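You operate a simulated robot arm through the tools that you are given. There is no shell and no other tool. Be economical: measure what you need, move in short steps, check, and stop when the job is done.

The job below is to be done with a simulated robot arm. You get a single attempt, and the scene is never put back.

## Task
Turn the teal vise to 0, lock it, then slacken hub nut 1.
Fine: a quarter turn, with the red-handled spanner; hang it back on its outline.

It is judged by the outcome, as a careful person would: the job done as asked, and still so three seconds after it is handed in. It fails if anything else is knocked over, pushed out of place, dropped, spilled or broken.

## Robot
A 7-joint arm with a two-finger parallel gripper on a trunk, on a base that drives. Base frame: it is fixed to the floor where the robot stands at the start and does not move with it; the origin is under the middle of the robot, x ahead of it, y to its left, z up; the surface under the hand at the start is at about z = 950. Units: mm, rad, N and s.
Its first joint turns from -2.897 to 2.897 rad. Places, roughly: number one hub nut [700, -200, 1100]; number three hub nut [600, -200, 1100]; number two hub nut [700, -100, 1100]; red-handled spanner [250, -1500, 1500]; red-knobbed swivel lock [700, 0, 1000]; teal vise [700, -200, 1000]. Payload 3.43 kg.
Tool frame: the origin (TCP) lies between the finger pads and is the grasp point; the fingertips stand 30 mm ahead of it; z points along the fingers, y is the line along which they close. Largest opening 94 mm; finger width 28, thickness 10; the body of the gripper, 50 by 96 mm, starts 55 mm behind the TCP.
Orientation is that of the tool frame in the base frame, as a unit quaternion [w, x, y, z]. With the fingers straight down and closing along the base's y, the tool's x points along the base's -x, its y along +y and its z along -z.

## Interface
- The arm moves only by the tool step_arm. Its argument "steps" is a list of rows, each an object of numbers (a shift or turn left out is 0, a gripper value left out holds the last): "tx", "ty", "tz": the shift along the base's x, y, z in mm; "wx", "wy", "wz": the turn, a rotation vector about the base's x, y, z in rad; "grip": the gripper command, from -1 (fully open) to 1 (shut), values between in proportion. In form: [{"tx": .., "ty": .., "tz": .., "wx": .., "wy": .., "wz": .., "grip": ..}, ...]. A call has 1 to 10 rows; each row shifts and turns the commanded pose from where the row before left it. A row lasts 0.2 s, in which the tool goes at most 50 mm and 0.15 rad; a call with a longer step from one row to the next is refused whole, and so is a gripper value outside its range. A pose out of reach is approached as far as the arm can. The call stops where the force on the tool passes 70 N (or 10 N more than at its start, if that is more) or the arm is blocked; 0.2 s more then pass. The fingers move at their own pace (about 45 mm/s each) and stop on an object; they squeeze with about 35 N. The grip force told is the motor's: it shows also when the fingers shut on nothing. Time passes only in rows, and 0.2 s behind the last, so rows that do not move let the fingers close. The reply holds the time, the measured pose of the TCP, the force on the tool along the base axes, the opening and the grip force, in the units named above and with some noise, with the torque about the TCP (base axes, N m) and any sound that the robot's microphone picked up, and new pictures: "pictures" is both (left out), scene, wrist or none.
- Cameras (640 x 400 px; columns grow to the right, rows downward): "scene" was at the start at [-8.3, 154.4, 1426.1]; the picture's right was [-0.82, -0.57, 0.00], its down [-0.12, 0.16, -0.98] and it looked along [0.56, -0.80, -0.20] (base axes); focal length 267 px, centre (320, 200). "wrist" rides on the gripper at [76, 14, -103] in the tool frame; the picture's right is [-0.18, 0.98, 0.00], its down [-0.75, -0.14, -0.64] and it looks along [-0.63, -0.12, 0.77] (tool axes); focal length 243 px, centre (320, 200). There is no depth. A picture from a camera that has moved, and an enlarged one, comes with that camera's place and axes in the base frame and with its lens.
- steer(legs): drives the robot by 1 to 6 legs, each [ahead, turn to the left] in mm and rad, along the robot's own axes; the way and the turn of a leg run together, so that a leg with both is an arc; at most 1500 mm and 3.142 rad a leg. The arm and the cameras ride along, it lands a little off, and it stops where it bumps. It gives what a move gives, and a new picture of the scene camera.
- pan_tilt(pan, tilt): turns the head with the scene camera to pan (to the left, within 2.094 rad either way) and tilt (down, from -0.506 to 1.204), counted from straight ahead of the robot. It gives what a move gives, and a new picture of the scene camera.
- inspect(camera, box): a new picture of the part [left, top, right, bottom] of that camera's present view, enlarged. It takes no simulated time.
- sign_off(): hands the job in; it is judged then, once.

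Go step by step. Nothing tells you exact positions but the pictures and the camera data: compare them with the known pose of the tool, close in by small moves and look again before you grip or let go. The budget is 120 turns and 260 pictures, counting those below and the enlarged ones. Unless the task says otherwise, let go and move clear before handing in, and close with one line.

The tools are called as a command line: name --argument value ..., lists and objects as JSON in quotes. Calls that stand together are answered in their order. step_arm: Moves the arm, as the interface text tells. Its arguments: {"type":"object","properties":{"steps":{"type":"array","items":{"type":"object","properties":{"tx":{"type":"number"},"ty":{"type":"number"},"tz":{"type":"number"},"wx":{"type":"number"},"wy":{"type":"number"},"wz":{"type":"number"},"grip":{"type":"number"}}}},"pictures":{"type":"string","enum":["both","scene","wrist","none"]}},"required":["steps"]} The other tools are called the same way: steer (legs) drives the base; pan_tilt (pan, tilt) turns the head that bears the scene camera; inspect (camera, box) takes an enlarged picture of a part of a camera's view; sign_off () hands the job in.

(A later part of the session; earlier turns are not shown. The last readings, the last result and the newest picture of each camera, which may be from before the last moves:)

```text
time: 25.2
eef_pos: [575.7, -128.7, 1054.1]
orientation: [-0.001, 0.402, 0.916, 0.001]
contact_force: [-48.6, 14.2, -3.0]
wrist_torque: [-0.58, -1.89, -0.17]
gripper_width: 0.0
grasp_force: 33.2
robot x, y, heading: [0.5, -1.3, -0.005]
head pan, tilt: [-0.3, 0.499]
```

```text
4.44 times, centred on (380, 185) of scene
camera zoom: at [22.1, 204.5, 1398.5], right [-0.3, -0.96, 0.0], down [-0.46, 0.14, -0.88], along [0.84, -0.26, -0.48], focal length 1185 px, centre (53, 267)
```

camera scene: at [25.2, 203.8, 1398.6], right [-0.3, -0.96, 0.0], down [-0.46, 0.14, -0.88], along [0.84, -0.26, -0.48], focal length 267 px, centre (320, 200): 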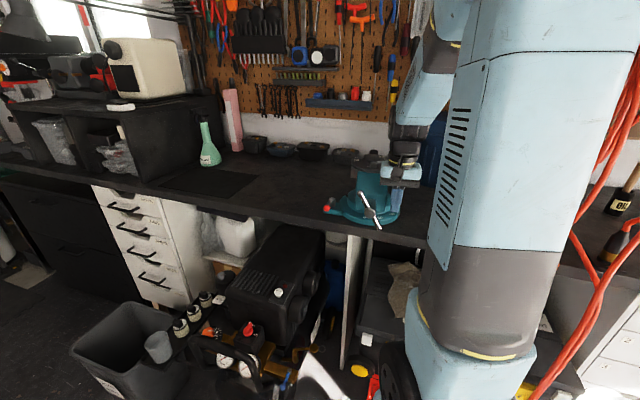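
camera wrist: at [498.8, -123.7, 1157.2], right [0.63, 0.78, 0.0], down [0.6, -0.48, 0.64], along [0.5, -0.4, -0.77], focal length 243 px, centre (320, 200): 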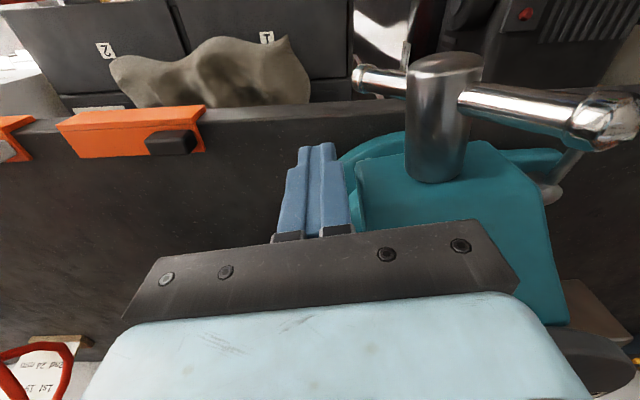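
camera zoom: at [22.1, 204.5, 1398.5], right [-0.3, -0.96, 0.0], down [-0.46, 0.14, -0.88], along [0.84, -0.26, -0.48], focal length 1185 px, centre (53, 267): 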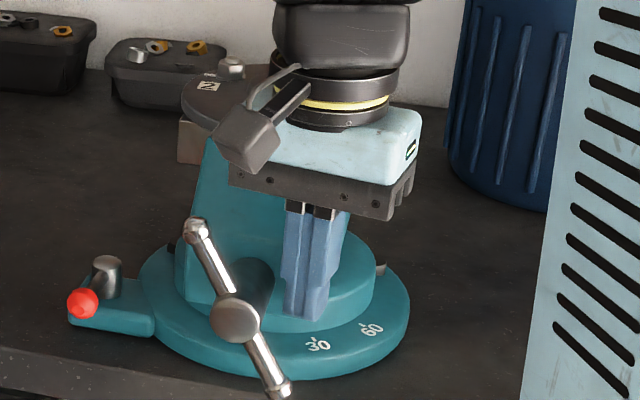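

The screw end is about where I'd expect for 0. I back off and rise so I can read the index.

step_arm --steps '[{"tx": -8, "ty": -8}, {"tx": -15, "ty": -15}, {"tx": -20, "ty": -20, "tz": 10}, {"tz": 45}, {"tz": 45}, {"tz": 45, "ty": -10}]' --pictures "wrist"

inspect --camera "scene" --box '[330, 140, 430, 230]'

```text
time: 26.6
eef_pos: [534.7, -184.0, 1196.1]
orientation: [0.001, 0.402, 0.916, 0.001]
contact_force: [0.7, 0.5, -0.1]
wrist_torque: [0.02, 0.02, 0.02]
gripper_width: 0.0
grasp_force: 33.4
robot x, y, heading: [-0.8, -4.9, 0.001]
head pan, tilt: [-0.3, 0.499]
camera wrist: at [492.8, -117.4, 1299.4], right [0.85, 0.53, 0.0], down [0.41, -0.65, 0.64], along [0.34, -0.54, -0.77], focal length 243 px, centre (320, 200)
```

wrist: 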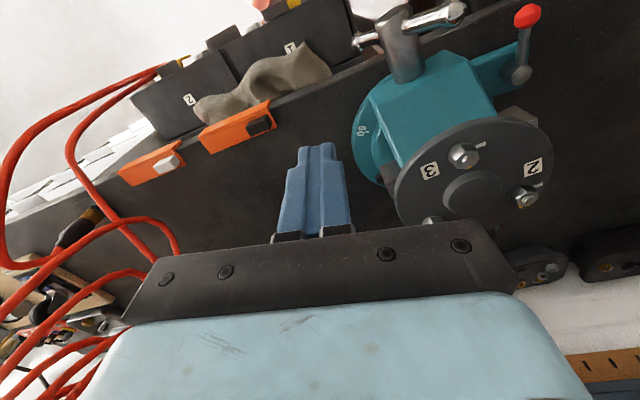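

```text
4.44 times, centred on (380, 185) of scene
camera zoom: at [25.1, 203.8, 1398.6], right [-0.3, -0.96, 0.0], down [-0.46, 0.14, -0.88], along [0.84, -0.26, -0.48], focal length 1185 px, centre (53, 267)
```

zoom: 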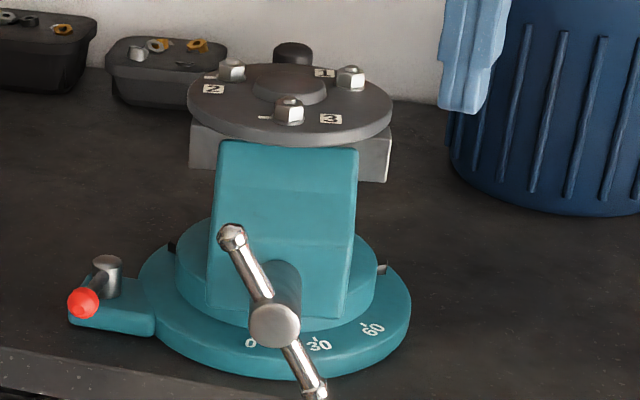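

The vise has come back to where it was before my last pushes, so it seems to rest at a stop or detent there. I'll drive back a little to see the index from another angle.

steer --legs '[[-400, 0]]'

inspect --camera "scene" --box '[330, 100, 430, 190]'

```text
time: 29.1
eef_pos: [132.2, -179.7, 1195.8]
orientation: [0.0, 0.399, 0.917, 0.001]
contact_force: [0.2, -0.8, -0.1]
wrist_torque: [-0.01, 0.01, 0.0]
gripper_width: 0.0
grasp_force: 32.7
robot x, y, heading: [-405.5, -3.4, 0.008]
head pan, tilt: [-0.3, 0.499]
camera scene: at [-380.7, 202.6, 1398.6], right [-0.29, -0.96, 0.0], down [-0.46, 0.14, -0.88], along [0.84, -0.25, -0.48], focal length 267 px, centre (320, 200)
```

scene: 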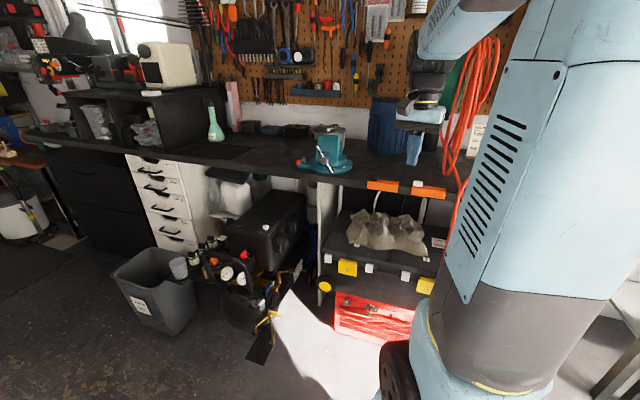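

```text
4.44 times, centred on (380, 145) of scene
camera zoom: at [-380.7, 202.6, 1398.6], right [-0.29, -0.96, 0.0], down [-0.46, 0.14, -0.88], along [0.84, -0.25, -0.48], focal length 1185 px, centre (53, 444)
```

zoom: 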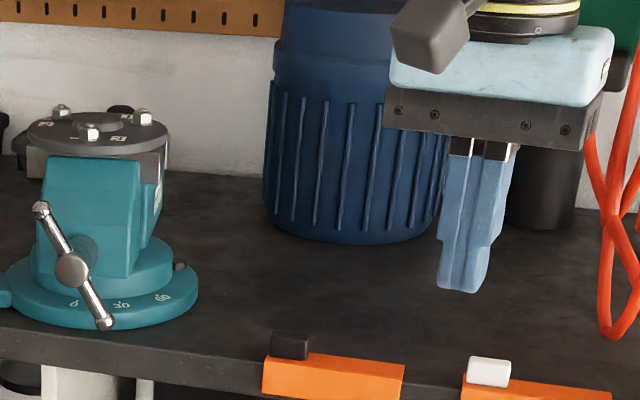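

inspect --camera "scene" --box '[305, 148, 361, 183]'

```text
11.43 times, centred on (333, 166) of scene
camera zoom: at [-380.7, 202.6, 1398.6], right [-0.29, -0.96, 0.0], down [-0.46, 0.14, -0.88], along [0.84, -0.25, -0.48], focal length 3047 px, centre (171, 594)
```

zoom: 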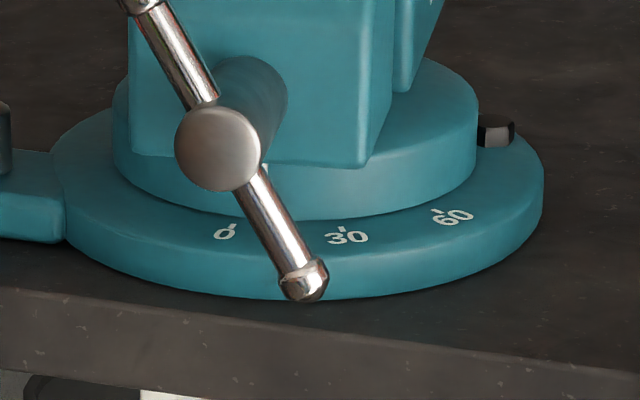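

The index reads about 9–10 now. I'll drive back in and push again, this time watching the vise as I back off.

steer --legs '[[404, 0]]'

```text
time: 31.7
eef_pos: [548.2, -179.1, 1195.7]
orientation: [0.0, 0.4, 0.917, 0.001]
contact_force: [0.9, -0.8, -0.4]
wrist_torque: [0.01, -0.02, -0.01]
gripper_width: 0.1
grasp_force: 33.0
robot x, y, heading: [14.4, -3.2, 0.007]
head pan, tilt: [-0.3, 0.499]
camera scene: at [37.1, 205.7, 1398.6], right [-0.29, -0.96, 0.0], down [-0.46, 0.14, -0.88], along [0.84, -0.26, -0.48], focal length 267 px, centre (320, 200)
```

scene: 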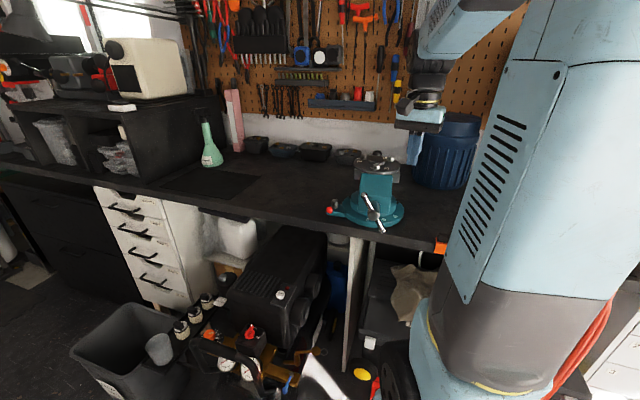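

I lower beside the flank again and push gently.

step_arm --steps '[{"tz": -48, "wz": 0.1}, {"tz": -48, "wz": 0.08}, {"tz": -44}, {"tx": 9, "ty": 5}, {"tx": 6, "ty": 9}, {"tx": 3, "ty": 5}, {"tx": 3, "ty": 5}]' --pictures "wrist"

inspect --camera "scene" --box '[330, 140, 430, 230]'

```text
time: 33.3
eef_pos: [571.0, -153.9, 1056.1]
orientation: [-0.001, 0.316, 0.949, 0.001]
contact_force: [-11.0, -2.4, 1.0]
wrist_torque: [0.05, -0.58, -0.15]
gripper_width: 0.0
grasp_force: 33.5
robot x, y, heading: [10.2, -1.6, 0.008]
head pan, tilt: [-0.3, 0.499]
camera wrist: at [517.5, -97.1, 1159.9], right [0.74, 0.68, 0.0], down [0.52, -0.57, 0.64], along [0.43, -0.47, -0.77], focal length 243 px, centre (320, 200)
```

wrist: 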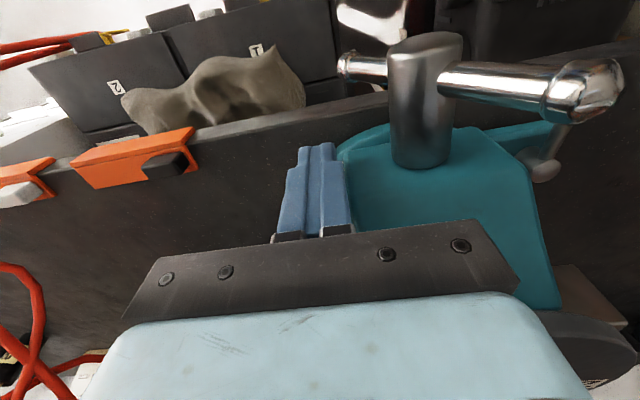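

```text
4.44 times, centred on (380, 185) of scene
camera zoom: at [36.5, 205.6, 1398.6], right [-0.29, -0.96, 0.0], down [-0.46, 0.14, -0.88], along [0.84, -0.26, -0.48], focal length 1185 px, centre (53, 267)
```

zoom: 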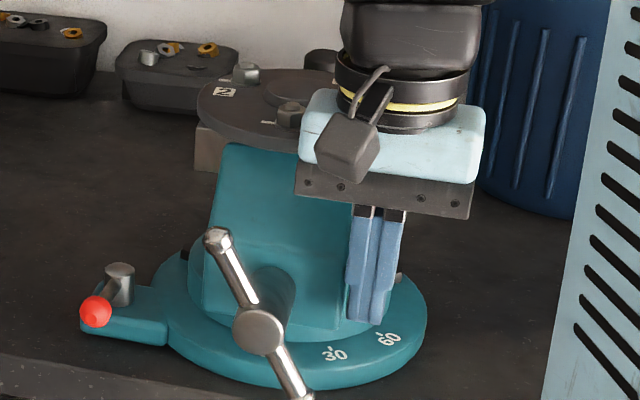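

The vise follows with only 11 N. I back off a few millimetres to see if it springs back.

step_arm --steps '[{"tx": -3, "ty": -5}, {"tx": -3, "ty": -5}]' --pictures "none"

inspect --camera "scene" --box '[330, 140, 430, 230]'

```text
time: 33.9
eef_pos: [563.6, -163.6, 1057.0]
orientation: [0.0, 0.316, 0.949, 0.001]
contact_force: [0.6, -0.5, -0.5]
wrist_torque: [-0.02, 0.02, -0.02]
gripper_width: 0.1
grasp_force: 32.4
robot x, y, heading: [13.7, -3.3, 0.004]
head pan, tilt: [-0.3, 0.499]
```

```text
4.44 times, centred on (380, 185) of scene
camera zoom: at [37.3, 205.7, 1398.6], right [-0.29, -0.96, 0.0], down [-0.46, 0.14, -0.88], along [0.84, -0.26, -0.48], focal length 1185 px, centre (53, 267)
```

zoom: 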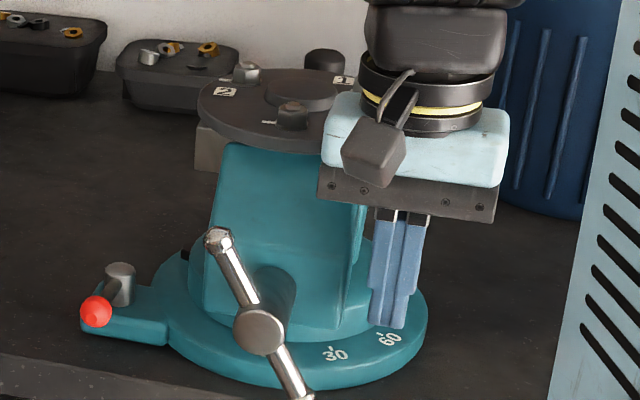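

It stays put now, so my earlier retreat must have dragged it. About 4° remain; I push that much more.

step_arm --steps '[{"tx": 4, "ty": 5}, {"tx": 4, "ty": 5}, {"tx": 2, "ty": 3, "wz": -0.03}, {"tx": 2, "ty": 2.5, "wz": -0.03}]' --pictures "none"

inspect --camera "scene" --box '[330, 140, 430, 230]'

```text
time: 34.9
eef_pos: [571.0, -149.2, 1055.7]
orientation: [-0.002, 0.346, 0.938, 0.001]
contact_force: [-23.4, 1.0, -1.3]
wrist_torque: [-0.15, -1.11, -0.14]
gripper_width: 0.2
grasp_force: 33.2
robot x, y, heading: [14.2, -4.8, 0.004]
head pan, tilt: [-0.3, 0.499]
```

```text
4.44 times, centred on (380, 185) of scene
camera zoom: at [35.7, 205.7, 1398.6], right [-0.29, -0.96, 0.0], down [-0.46, 0.14, -0.88], along [0.84, -0.26, -0.48], focal length 1185 px, centre (53, 267)
```

zoom: 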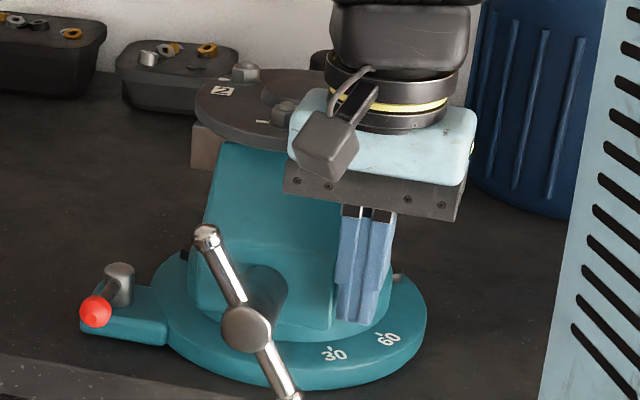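

Nearly there; 3 mm more.

step_arm --steps '[{"tx": 1.5, "ty": 2, "wz": -0.02}, {"tx": 1, "ty": 1}]' --pictures "none"

step_arm --steps '[{"tx": -3, "ty": -4}, {"tx": -4, "ty": -6}, {"tx": -6, "ty": -12}]' --pictures "none"

inspect --camera "scene" --box '[330, 140, 430, 230]'

```text
time: 35.5
eef_pos: [573.0, -146.1, 1056.6]
orientation: [-0.003, 0.355, 0.935, 0.002]
contact_force: [-53.4, 2.6, -18.1]
wrist_torque: [-0.09, -2.46, -0.7]
gripper_width: 0.0
grasp_force: 33.0
robot x, y, heading: [9.4, -0.0, 0.007]
head pan, tilt: [-0.3, 0.499]
```

```text
time: 36.3
eef_pos: [566.0, -169.3, 1057.2]
orientation: [0.002, 0.355, 0.935, 0.0]
contact_force: [-17.5, 3.4, 4.0]
wrist_torque: [-0.59, -1.0, 0.68]
gripper_width: 0.0
grasp_force: 33.3
robot x, y, heading: [15.5, -4.8, 0.006]
head pan, tilt: [-0.3, 0.499]
```

```text
4.44 times, centred on (380, 185) of scene
camera zoom: at [36.1, 205.9, 1398.6], right [-0.29, -0.96, 0.0], down [-0.46, 0.14, -0.88], along [0.84, -0.26, -0.48], focal length 1185 px, centre (53, 267)
```

zoom: 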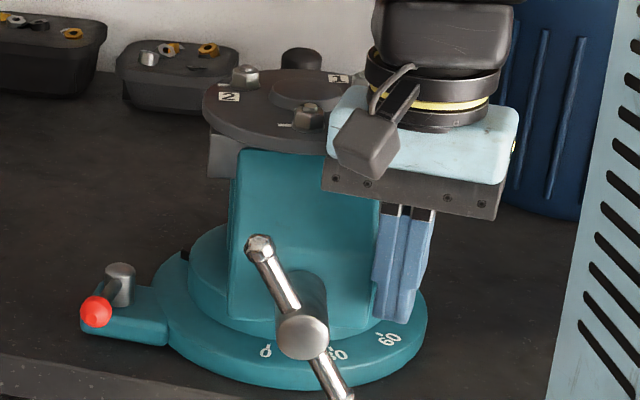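

The vise is being dragged back because the hand's body rubs on the hub edge. I'll back straight out, tilt the hand outward so only the fingertips touch, and push again.

step_arm --steps '[{"tx": -14, "ty": 0}, {"tx": -10, "ty": -12}, {"wx": -0.07, "wy": -0.12}, {"wx": -0.07, "wy": -0.12, "wz": 0.06}, {"tz": -3}]' --pictures "wrist"

inspect --camera "scene" --box '[330, 140, 430, 230]'

```text
refused: row 4 steps farther than a row can; nothing moved
```

```text
4.44 times, centred on (380, 185) of scene
camera zoom: at [36.1, 205.9, 1398.6], right [-0.29, -0.96, 0.0], down [-0.46, 0.14, -0.88], along [0.84, -0.26, -0.48], focal length 1185 px, centre (53, 267)
```

zoom: 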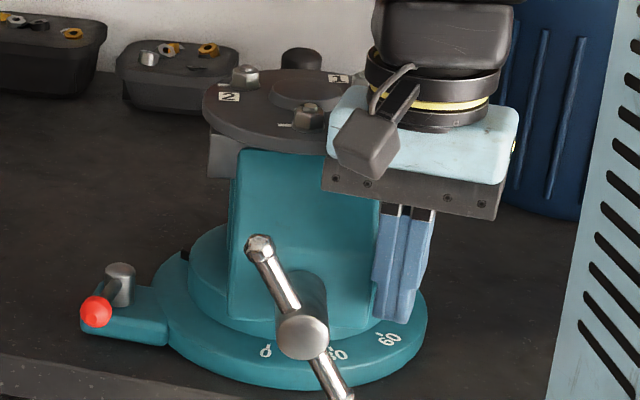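

One row turned too far; I resend it split up.

step_arm --steps '[{"tx": -14, "ty": 0}, {"tx": -10, "ty": -12}, {"wx": -0.07, "wy": -0.12}, {"wx": -0.07, "wy": -0.12}, {"tz": -3, "wz": 0.06}]' --pictures "wrist"

inspect --camera "scene" --box '[330, 140, 430, 230]'

```text
time: 37.5
eef_pos: [541.1, -179.4, 1053.3]
orientation: [0.137, 0.322, 0.936, -0.018]
contact_force: [0.0, -0.5, 0.2]
wrist_torque: [-0.01, -0.01, 0.02]
gripper_width: 0.1
grasp_force: 32.7
robot x, y, heading: [12.2, -5.0, 0.009]
head pan, tilt: [-0.3, 0.499]
camera wrist: at [466.4, -110.5, 1133.3], right [0.74, 0.67, 0.1], down [0.33, -0.48, 0.81], along [0.59, -0.56, -0.57], focal length 243 px, centre (320, 200)
```

wrist: 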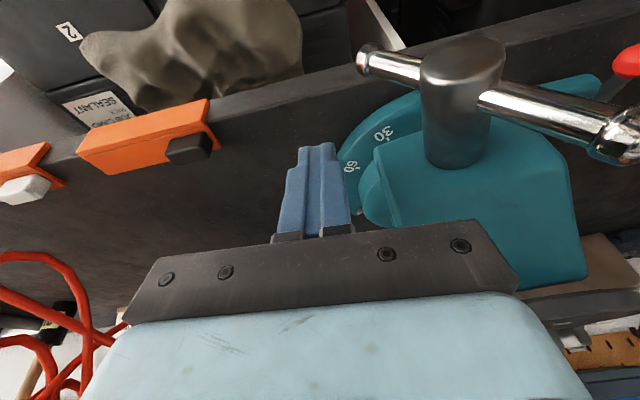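

```text
4.44 times, centred on (380, 185) of scene
camera zoom: at [37.1, 205.7, 1398.6], right [-0.29, -0.96, 0.0], down [-0.46, 0.14, -0.88], along [0.84, -0.26, -0.48], focal length 1185 px, centre (53, 267)
```

zoom: 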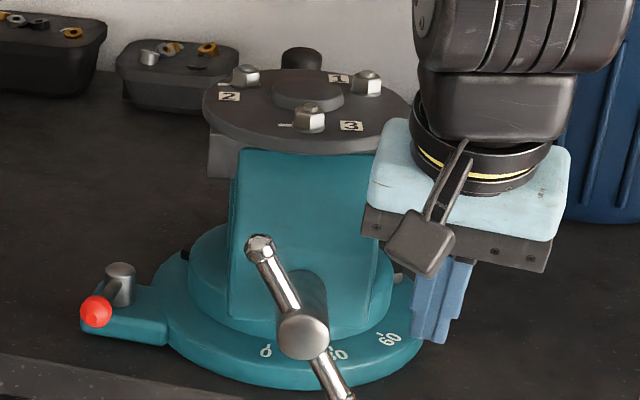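

The hand is now clear of the hub. I come in to the flank with the fingertips.

step_arm --steps '[{"tx": 18, "ty": -9}, {"tx": 7, "ty": 13}, {"tx": 4, "ty": 8}, {"tx": 3, "ty": 6}]' --pictures "wrist"

inspect --camera "scene" --box '[330, 140, 430, 230]'

```text
time: 38.5
eef_pos: [571.7, -161.1, 1054.1]
orientation: [0.137, 0.323, 0.936, -0.018]
contact_force: [-0.9, -0.4, -0.3]
wrist_torque: [-0.02, 0.0, -0.02]
gripper_width: 0.0
grasp_force: 33.0
robot x, y, heading: [11.7, -3.2, 0.001]
head pan, tilt: [-0.3, 0.499]
camera wrist: at [497.2, -92.4, 1133.9], right [0.74, 0.67, 0.1], down [0.32, -0.48, 0.81], along [0.59, -0.57, -0.57], focal length 243 px, centre (320, 200)
```

wrist: 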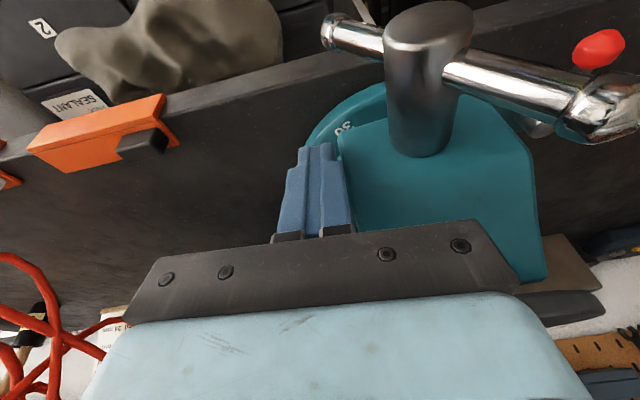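

```text
4.44 times, centred on (380, 185) of scene
camera zoom: at [37.0, 205.6, 1398.6], right [-0.29, -0.96, 0.0], down [-0.46, 0.14, -0.88], along [0.84, -0.26, -0.48], focal length 1185 px, centre (53, 267)
```

zoom: 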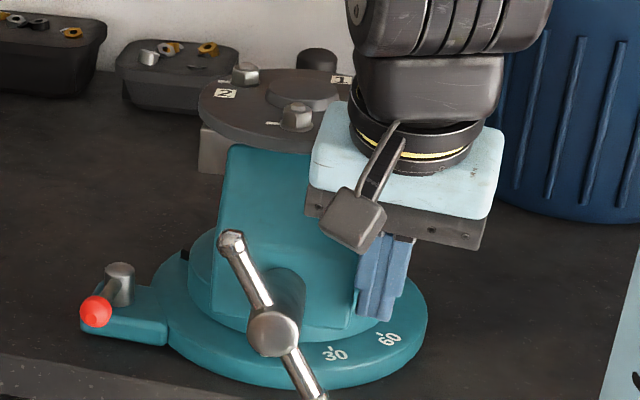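

It turns easily with almost no force. About 7° remain: 12 mm more along the arc.

step_arm --steps '[{"tx": 2, "ty": 4, "wz": -0.04}, {"tx": 2, "ty": 3.5, "wz": -0.04}, {"tx": 2, "ty": 3, "wz": -0.03}]' --pictures "none"

inspect --camera "scene" --box '[330, 140, 430, 230]'

```text
time: 39.3
eef_pos: [578.7, -151.0, 1053.1]
orientation: [0.137, 0.374, 0.917, -0.025]
contact_force: [-1.4, -0.9, -0.5]
wrist_torque: [-0.04, 0.02, 0.01]
gripper_width: 0.1
grasp_force: 32.7
robot x, y, heading: [10.6, -5.9, 0.004]
head pan, tilt: [-0.3, 0.499]
```

```text
4.44 times, centred on (380, 185) of scene
camera zoom: at [37.1, 205.6, 1398.6], right [-0.29, -0.96, 0.0], down [-0.46, 0.14, -0.88], along [0.84, -0.26, -0.48], focal length 1185 px, centre (53, 267)
```

zoom: 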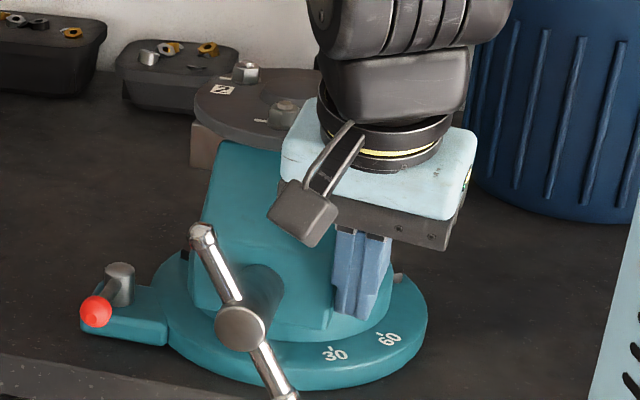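

Screw end where I want it. I back off to the right and swing the wrist camera round to read the index.

step_arm --steps '[{"tx": -4, "ty": -7}, {"tx": -10, "ty": -14}, {"tx": -20, "ty": -25}, {"tx": -20, "ty": -20, "wz": 0.14}, {"wz": 0.15}, {"wz": 0.15}, {"wz": 0.15}]' --pictures "wrist"

inspect --camera "scene" --box '[330, 140, 430, 230]'

```text
time: 40.9
eef_pos: [526.0, -216.9, 1054.9]
orientation: [0.137, 0.09, 0.986, 0.016]
contact_force: [0.0, -0.4, 0.0]
wrist_torque: [0.0, -0.02, -0.01]
gripper_width: 0.0
grasp_force: 33.0
robot x, y, heading: [11.3, -2.0, 0.006]
head pan, tilt: [-0.3, 0.499]
camera wrist: at [426.9, -189.8, 1134.2], right [0.34, 0.93, 0.1], down [0.51, -0.28, 0.81], along [0.79, -0.23, -0.57], focal length 243 px, centre (320, 200)
```

wrist: 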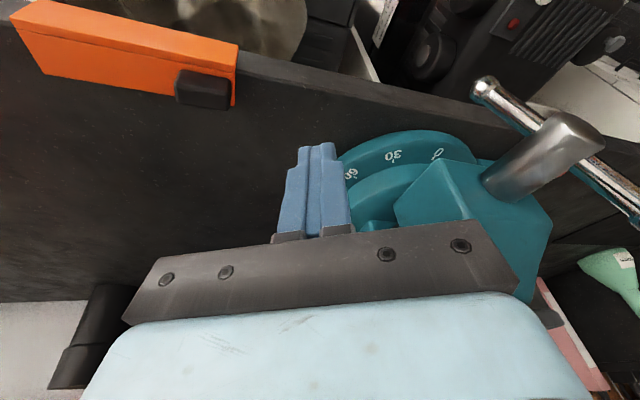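

```text
4.44 times, centred on (380, 185) of scene
camera zoom: at [37.0, 205.7, 1398.6], right [-0.29, -0.96, 0.0], down [-0.46, 0.14, -0.88], along [0.84, -0.26, -0.48], focal length 1185 px, centre (53, 267)
```

zoom: 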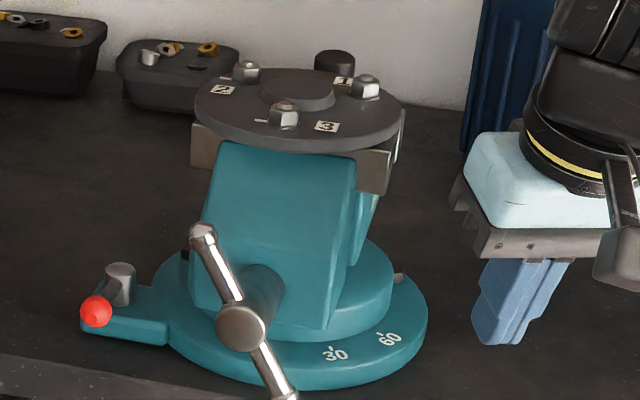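

Vise stayed. I zoom the wrist picture on the scale.

inspect --camera "wrist" --box '[330, 120, 490, 220]'

```text
4.00 times, centred on (410, 170) of wrist
camera zoom: at [426.9, -189.8, 1134.2], right [0.34, 0.93, 0.1], down [0.51, -0.28, 0.81], along [0.79, -0.23, -0.57], focal length 970 px, centre (-40, 320)
```

zoom: 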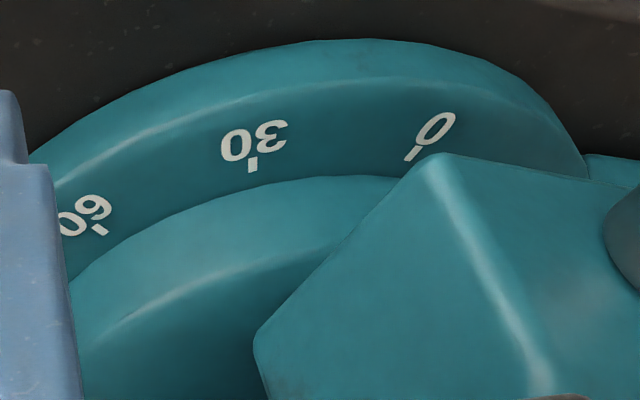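

The body hides the index from here; I shift the camera to the left and lower.

step_arm --steps '[{"tx": -25, "ty": 20}, {"ty": 40, "tz": -15}, {"ty": 40, "tz": -10}]' --pictures "none"

inspect --camera "wrist" --box '[300, 90, 500, 215]'

```text
time: 41.7
eef_pos: [499.4, -116.8, 1026.0]
orientation: [0.138, 0.09, 0.986, 0.016]
contact_force: [1.0, -0.1, 0.1]
wrist_torque: [0.03, 0.0, 0.01]
gripper_width: 0.2
grasp_force: 33.2
robot x, y, heading: [10.4, -4.0, 0.004]
head pan, tilt: [-0.3, 0.499]
```

```text
3.20 times, centred on (400, 152) of wrist
camera zoom: at [401.0, -88.8, 1105.8], right [0.35, 0.93, 0.1], down [0.51, -0.28, 0.81], along [0.79, -0.23, -0.57], focal length 776 px, centre (64, 352)
```

zoom: 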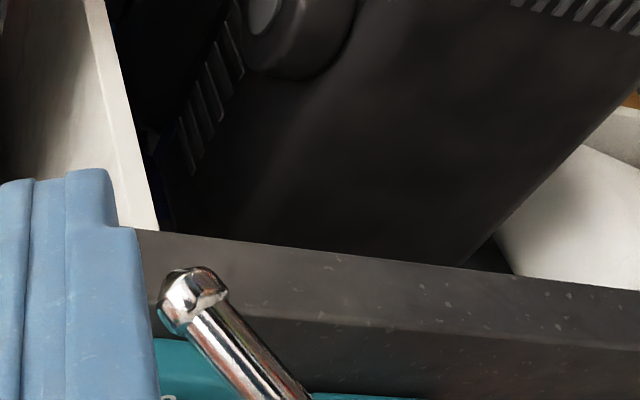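

The hand itself blocks this view. I'll lift and straighten the hand, and use the drive-back view, where the index should now show beside the screw.

step_arm --steps '[{"tx": -10, "ty": -20, "tz": 30}, {"ty": -20, "tz": 40, "wx": 0.07, "wy": 0.12}, {"tz": 48, "wx": 0.07, "wy": 0.12}, {"tz": 48}]' --pictures "none"

steer --legs '[[-420, 0]]'

inspect --camera "scene" --box '[305, 148, 361, 183]'

```text
time: 42.7
eef_pos: [489.5, -156.3, 1195.7]
orientation: [0.011, 0.101, 0.992, 0.073]
contact_force: [-0.1, -0.7, 0.5]
wrist_torque: [0.02, 0.03, 0.01]
gripper_width: 0.0
grasp_force: 32.9
robot x, y, heading: [11.5, -3.1, 0.008]
head pan, tilt: [-0.3, 0.499]
```

```text
time: 45.3
eef_pos: [76.9, -154.8, 1196.1]
orientation: [0.012, 0.096, 0.993, 0.074]
contact_force: [0.4, 1.1, 1.0]
wrist_torque: [-0.02, 0.02, 0.02]
gripper_width: 0.0
grasp_force: 32.7
robot x, y, heading: [-399.2, -3.7, 0.017]
head pan, tilt: [-0.3, 0.499]
camera scene: at [-379.3, 202.1, 1398.6], right [-0.28, -0.96, 0.0], down [-0.46, 0.13, -0.88], along [0.84, -0.25, -0.48], focal length 267 px, centre (320, 200)
```

scene: 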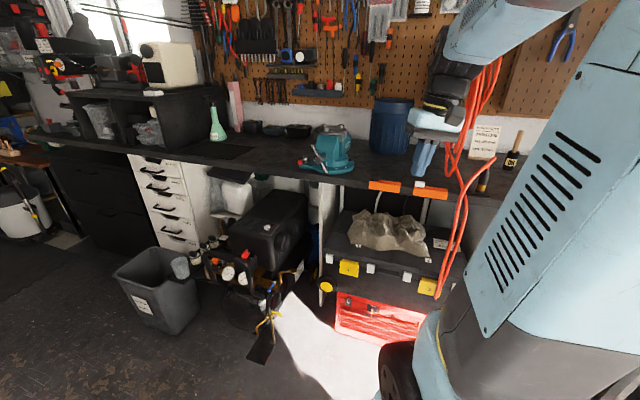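

```text
11.43 times, centred on (333, 166) of scene
camera zoom: at [-379.3, 202.1, 1398.6], right [-0.28, -0.96, 0.0], down [-0.46, 0.13, -0.88], along [0.84, -0.25, -0.48], focal length 3047 px, centre (171, 594)
```

zoom: 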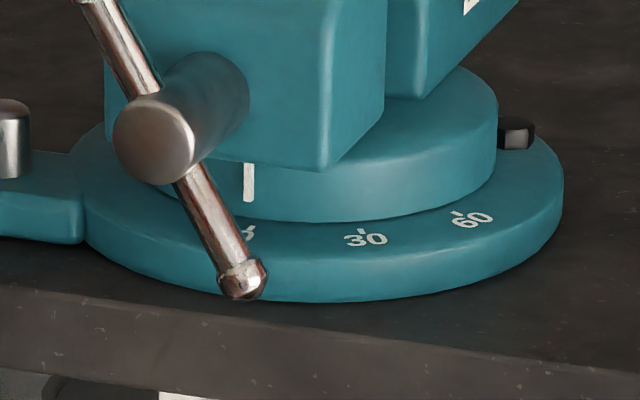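

The index line is visible just about at 0. I zoom further to judge the offset.

inspect --camera "scene" --box '[318, 158, 350, 178]'

```text
16.00 times, centred on (334, 168) of scene
camera zoom: at [-379.3, 202.1, 1398.6], right [-0.28, -0.96, 0.0], down [-0.46, 0.13, -0.88], along [0.84, -0.25, -0.48], focal length 4266 px, centre (96, 712)
```

zoom: 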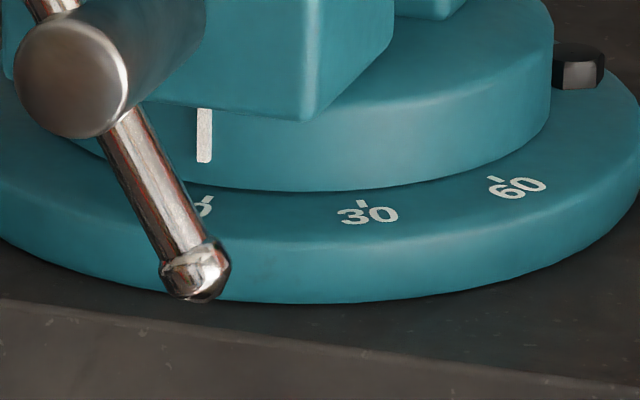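

The index is about 2–3° past 0. I'll drive back in, and nudge the vise back from its left flank with the tilted hand.

steer --legs '[[405, 0]]'

step_arm --steps '[{"wx": -0.14, "wy": 0.024}, {"wz": -0.14}, {"wz": -0.14}, {"wz": -0.14}, {"wz": -0.14}, {"wx": -0.09, "wy": -0.1}, {"wx": -0.09, "wy": -0.1}]' --pictures "none"

```text
time: 47.9
eef_pos: [482.5, -153.1, 1196.2]
orientation: [0.012, 0.099, 0.992, 0.074]
contact_force: [-0.3, -0.3, -0.3]
wrist_torque: [0.02, 0.02, 0.02]
gripper_width: 0.0
grasp_force: 32.6
robot x, y, heading: [5.5, 0.4, 0.004]
head pan, tilt: [-0.3, 0.499]
camera scene: at [28.8, 207.2, 1398.6], right [-0.29, -0.96, 0.0], down [-0.46, 0.14, -0.88], along [0.84, -0.25, -0.48], focal length 267 px, centre (320, 200)
```

scene: 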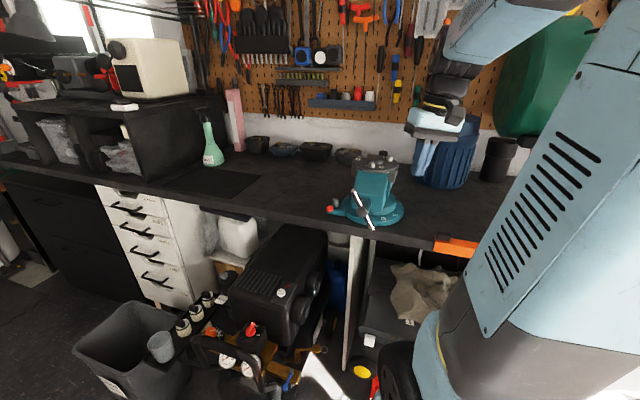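

```text
time: 49.5
eef_pos: [483.5, -153.0, 1195.7]
orientation: [0.133, 0.366, 0.92, -0.046]
contact_force: [1.1, -0.8, 0.6]
wrist_torque: [-0.01, 0.02, 0.0]
gripper_width: 0.2
grasp_force: 32.4
robot x, y, heading: [2.2, 0.8, 0.003]
head pan, tilt: [-0.3, 0.499]
```

I move over the left flank and lower partway.

step_arm --steps '[{"tx": 0, "ty": 45}, {"tx": 35, "ty": 30}, {"tx": 45, "ty": 12}, {"tx": 45}, {"tx": 38}, {"tz": -45}, {"tz": -35}]' --pictures "wrist"

inspect --camera "scene" --box '[330, 140, 430, 230]'

```text
time: 51.0
eef_pos: [645.7, -64.5, 1113.3]
orientation: [0.133, 0.366, 0.92, -0.046]
contact_force: [0.6, -0.9, 0.0]
wrist_torque: [-0.01, -0.05, 0.01]
gripper_width: 0.0
grasp_force: 33.3
robot x, y, heading: [5.5, 1.7, 0.011]
head pan, tilt: [-0.3, 0.499]
camera wrist: at [579.4, 14.5, 1191.5], right [0.8, 0.59, 0.06], down [0.29, -0.48, 0.82], along [0.52, -0.64, -0.56], focal length 243 px, centre (320, 200)
```

wrist: 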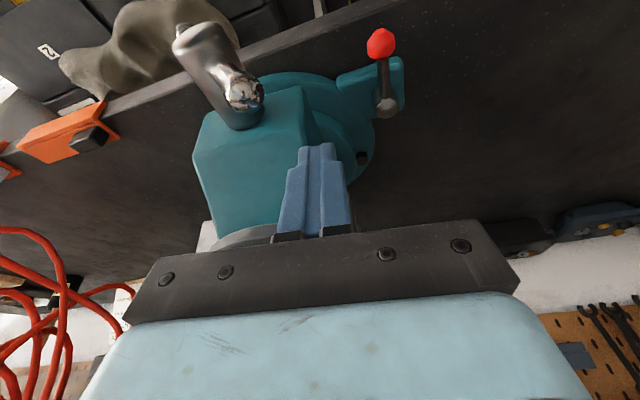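

```text
4.44 times, centred on (380, 185) of scene
camera zoom: at [28.8, 207.2, 1398.6], right [-0.29, -0.96, 0.0], down [-0.46, 0.14, -0.88], along [0.84, -0.25, -0.48], focal length 1185 px, centre (53, 267)
```

zoom: 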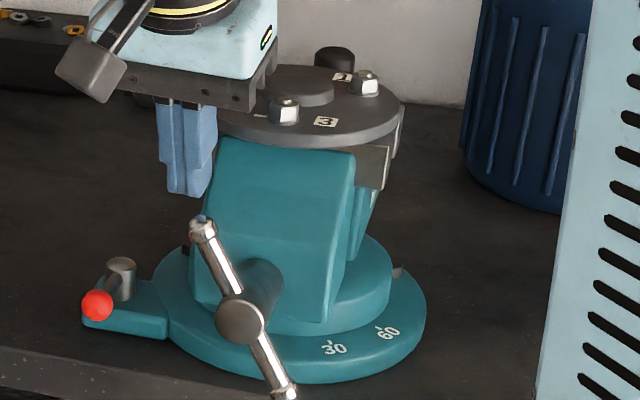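

Positioned left of the body; I lower with a bit more clearance.

step_arm --steps '[{"tx": 4, "ty": 8}, {"tz": -20}, {"tz": -20}, {"tz": -17}]' --pictures "wrist"

inspect --camera "scene" --box '[330, 140, 430, 230]'

```text
time: 52.0
eef_pos: [649.0, -58.5, 1058.3]
orientation: [0.132, 0.366, 0.92, -0.046]
contact_force: [1.6, 0.6, -0.5]
wrist_torque: [0.06, 0.01, 0.08]
gripper_width: 0.1
grasp_force: 32.2
robot x, y, heading: [6.5, -2.7, 0.008]
head pan, tilt: [-0.3, 0.499]
camera wrist: at [583.7, 20.7, 1136.6], right [0.8, 0.59, 0.06], down [0.29, -0.48, 0.82], along [0.52, -0.64, -0.56], focal length 243 px, centre (320, 200)
```

wrist: 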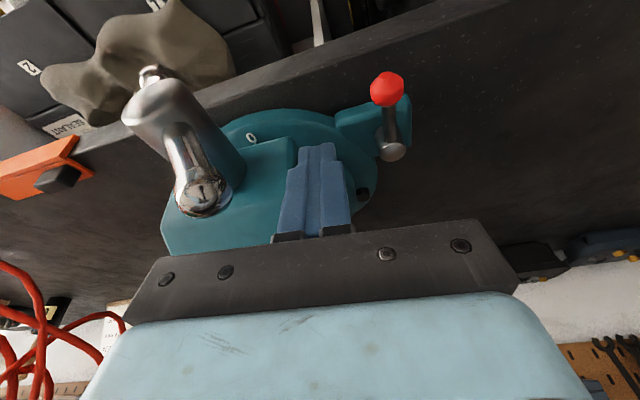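

```text
4.44 times, centred on (380, 185) of scene
camera zoom: at [29.1, 207.2, 1398.6], right [-0.29, -0.96, 0.0], down [-0.46, 0.14, -0.88], along [0.84, -0.25, -0.48], focal length 1185 px, centre (53, 267)
```

zoom: 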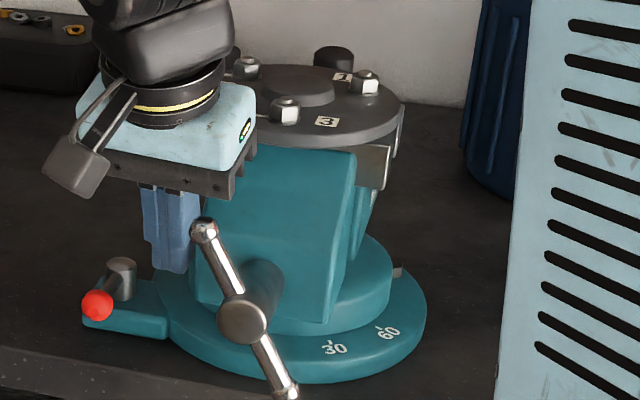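

Just beside the flank. I push back in small steps.

step_arm --steps '[{"tx": -2, "ty": -2.2}, {"tx": -2, "ty": -2.2}, {"tx": -1.4, "ty": -1.5}]' --pictures "none"

inspect --camera "scene" --box '[330, 140, 430, 230]'

```text
time: 52.9
eef_pos: [644.0, -63.1, 1058.1]
orientation: [0.133, 0.367, 0.92, -0.047]
contact_force: [0.3, 4.1, -1.2]
wrist_torque: [-0.02, -0.01, 0.02]
gripper_width: 0.0
grasp_force: 32.5
robot x, y, heading: [0.7, 4.6, 0.002]
head pan, tilt: [-0.3, 0.499]
```

```text
4.44 times, centred on (380, 185) of scene
camera zoom: at [29.0, 207.4, 1398.6], right [-0.29, -0.96, 0.0], down [-0.46, 0.14, -0.88], along [0.84, -0.25, -0.48], focal length 1185 px, centre (53, 267)
```

zoom: 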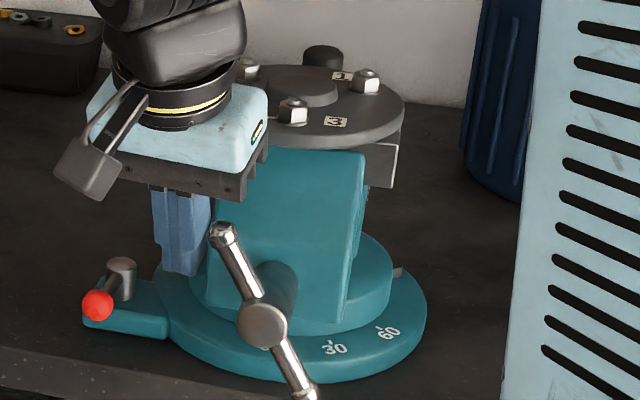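

It moved about 4°, so perhaps 2° the other way now. I check the wrist view for the index.

inspect --camera "wrist" --box '[180, 90, 400, 230]'

```text
2.86 times, centred on (290, 160) of wrist
camera zoom: at [578.1, 16.1, 1137.0], right [0.8, 0.59, 0.06], down [0.29, -0.48, 0.82], along [0.52, -0.64, -0.56], focal length 693 px, centre (406, 314)
```

zoom: 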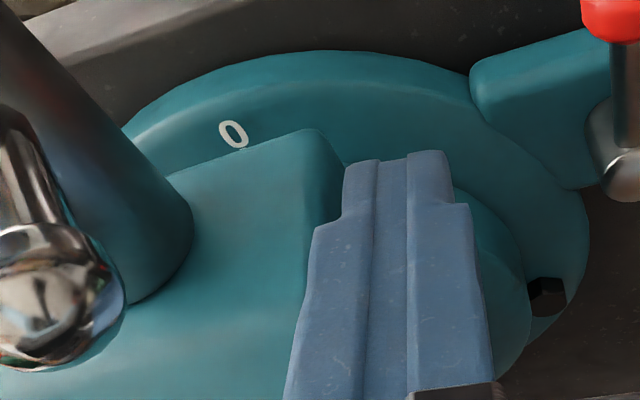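

I retreat to the left, rise, and drive back to read it.

step_arm --steps '[{"tx": 4, "ty": 5}, {"tx": 5, "ty": 8}, {"tz": 45}, {"tz": 45}, {"tz": 45}]' --pictures "none"

steer --legs '[[-405, 0]]'

inspect --camera "scene" --box '[318, 158, 350, 178]'

```text
time: 54.0
eef_pos: [654.0, -48.1, 1194.9]
orientation: [0.132, 0.366, 0.92, -0.047]
contact_force: [0.3, -0.1, -0.3]
wrist_torque: [-0.02, 0.01, 0.0]
gripper_width: 0.2
grasp_force: 33.0
robot x, y, heading: [5.8, -0.2, 0.003]
head pan, tilt: [-0.3, 0.499]
```

```text
time: 56.5
eef_pos: [259.4, -52.8, 1194.6]
orientation: [0.132, 0.368, 0.919, -0.046]
contact_force: [0.6, 0.8, -0.3]
wrist_torque: [-0.02, 0.02, 0.03]
gripper_width: 0.0
grasp_force: 33.3
robot x, y, heading: [-387.3, -7.4, 0.004]
head pan, tilt: [-0.3, 0.499]
camera scene: at [-363.8, 204.4, 1398.6], right [-0.29, -0.96, 0.0], down [-0.46, 0.14, -0.88], along [0.84, -0.26, -0.48], focal length 267 px, centre (320, 200)
```

scene: 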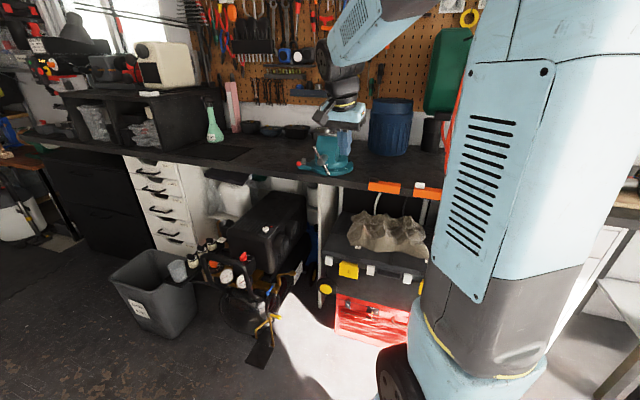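

```text
16.00 times, centred on (334, 168) of scene
camera zoom: at [-363.8, 204.4, 1398.6], right [-0.29, -0.96, 0.0], down [-0.46, 0.14, -0.88], along [0.84, -0.26, -0.48], focal length 4266 px, centre (96, 712)
```

zoom: 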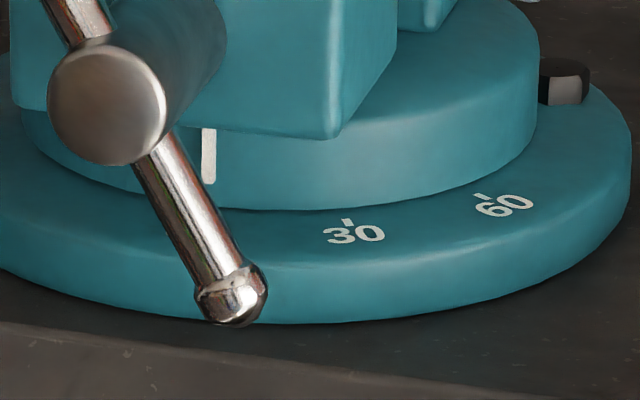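

It reads about +1.8 now, against −2.4 before; the zero lies where the screw end is 77 px left of the "30" tick in the near view. I drive back in for one last nudge from the right flank.

steer --legs '[[393, 0]]'

inspect --camera "scene" --box '[330, 140, 430, 230]'

```text
time: 59.1
eef_pos: [661.9, -51.6, 1196.7]
orientation: [0.132, 0.366, 0.92, -0.046]
contact_force: [0.3, -0.4, -0.6]
wrist_torque: [-0.01, 0.0, -0.01]
gripper_width: 0.0
grasp_force: 33.3
robot x, y, heading: [9.7, -0.9, 0.003]
head pan, tilt: [-0.3, 0.499]
camera scene: at [37.3, 206.2, 1398.6], right [-0.29, -0.96, 0.0], down [-0.46, 0.14, -0.88], along [0.84, -0.26, -0.48], focal length 267 px, centre (320, 200)
```

scene: 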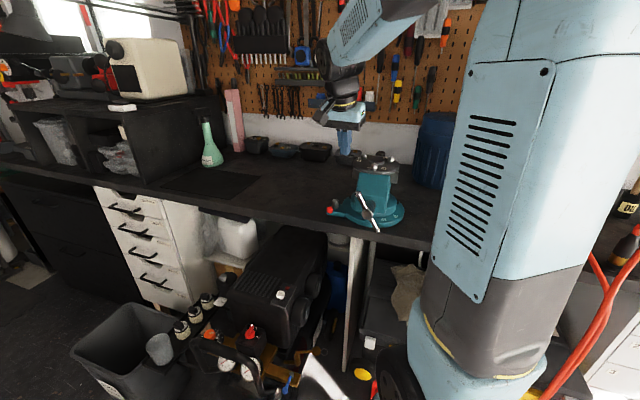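

```text
4.44 times, centred on (380, 185) of scene
camera zoom: at [37.3, 206.2, 1398.6], right [-0.29, -0.96, 0.0], down [-0.46, 0.14, -0.88], along [0.84, -0.26, -0.48], focal length 1185 px, centre (53, 267)
```

zoom: 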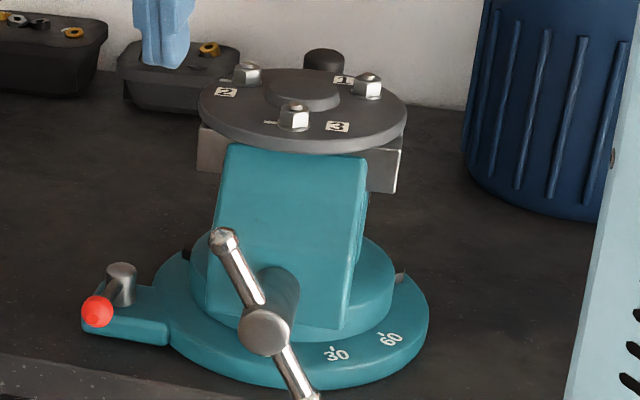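

I go over to the right flank and down.

step_arm --steps '[{"tx": -48}, {"tx": -46, "ty": -15}, {"tx": -20, "ty": -43}, {"ty": -45}, {"ty": -38}, {"tz": -48}, {"tz": -48}, {"tz": -46}]' --pictures "none"

```text
time: 60.9
eef_pos: [546.1, -190.9, 1052.6]
orientation: [0.133, 0.367, 0.919, -0.047]
contact_force: [0.4, 0.3, 0.3]
wrist_torque: [0.04, -0.04, -0.01]
gripper_width: 0.0
grasp_force: 32.6
robot x, y, heading: [10.5, -5.2, 0.007]
head pan, tilt: [-0.3, 0.499]
```

step_arm --steps '[{"tx": 16, "ty": 14}, {"tx": 8, "ty": 11}, {"tx": 3.5, "ty": 6}, {"tx": 1, "ty": 2}]' --pictures "none"

inspect --camera "scene" --box '[330, 140, 430, 230]'

```text
time: 61.9
eef_pos: [576.1, -158.4, 1052.3]
orientation: [0.132, 0.367, 0.92, -0.046]
contact_force: [-0.5, -0.9, 0.4]
wrist_torque: [0.0, -0.01, -0.01]
gripper_width: 0.0
grasp_force: 33.0
robot x, y, heading: [12.1, 0.1, 0.009]
head pan, tilt: [-0.3, 0.499]
```

```text
4.44 times, centred on (380, 185) of scene
camera zoom: at [37.3, 206.2, 1398.6], right [-0.29, -0.96, 0.0], down [-0.46, 0.14, -0.88], along [0.84, -0.26, -0.48], focal length 1185 px, centre (53, 267)
```

zoom: 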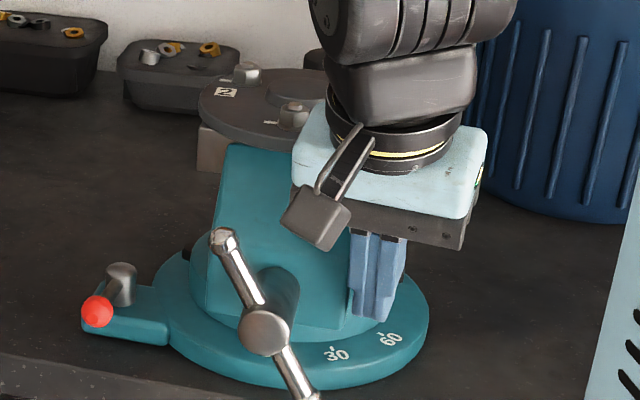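

Touching, not moved yet. A few more millimetres.

step_arm --steps '[{"tx": 1, "ty": 2}, {"tx": 1, "ty": 1.8}]' --pictures "none"

inspect --camera "scene" --box '[330, 140, 430, 230]'

```text
time: 62.5
eef_pos: [577.8, -155.9, 1053.0]
orientation: [0.133, 0.366, 0.92, -0.046]
contact_force: [-4.3, -0.4, -1.1]
wrist_torque: [0.0, -0.01, 0.07]
gripper_width: 0.0
grasp_force: 33.6
robot x, y, heading: [9.6, -1.4, 0.002]
head pan, tilt: [-0.3, 0.499]
```

```text
4.44 times, centred on (380, 185) of scene
camera zoom: at [37.1, 206.1, 1398.6], right [-0.29, -0.96, 0.0], down [-0.46, 0.14, -0.88], along [0.84, -0.26, -0.48], focal length 1185 px, centre (53, 267)
```

zoom: 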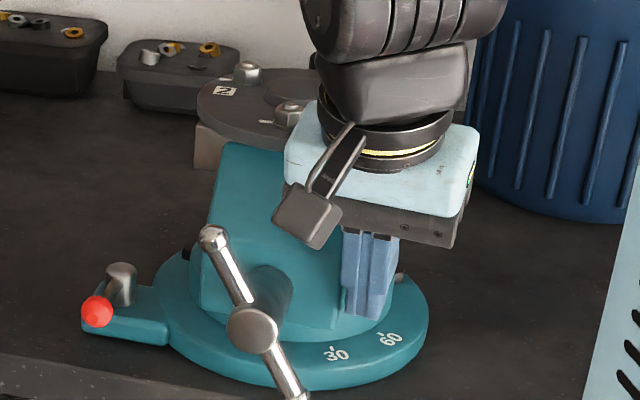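

The screw end now sits at −80 px against the −77 target, i.e. within about half a degree of 0. I back off cleanly and rise.

step_arm --steps '[{"tx": -4, "ty": -6}, {"tx": -12, "ty": -15}, {"tx": -20, "ty": -20}, {"tz": 48, "wx": 0.09, "wy": 0.1}, {"tz": 48, "wx": 0.09, "wy": 0.1}, {"tz": 45, "wz": 0.15}, {"wz": 0.15}, {"wz": 0.15}, {"wz": 0.15}, {"wz": 0.15}]' --pictures "none"

inspect --camera "scene" --box '[330, 140, 430, 230]'

```text
time: 64.7
eef_pos: [542.8, -194.8, 1195.1]
orientation: [0.007, 0.005, 1.0, 0.002]
contact_force: [0.0, 0.3, 0.7]
wrist_torque: [0.01, 0.01, -0.01]
gripper_width: 0.1
grasp_force: 33.1
robot x, y, heading: [17.0, 0.5, 0.003]
head pan, tilt: [-0.3, 0.499]
```

```text
4.44 times, centred on (380, 185) of scene
camera zoom: at [37.3, 206.2, 1398.6], right [-0.29, -0.96, 0.0], down [-0.46, 0.14, -0.88], along [0.84, -0.26, -0.48], focal length 1185 px, centre (53, 267)
```

zoom: 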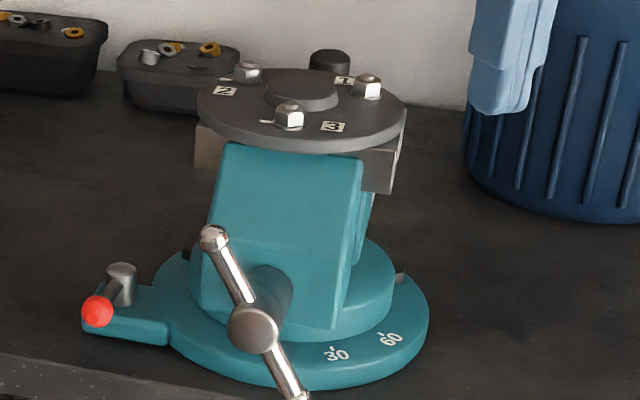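

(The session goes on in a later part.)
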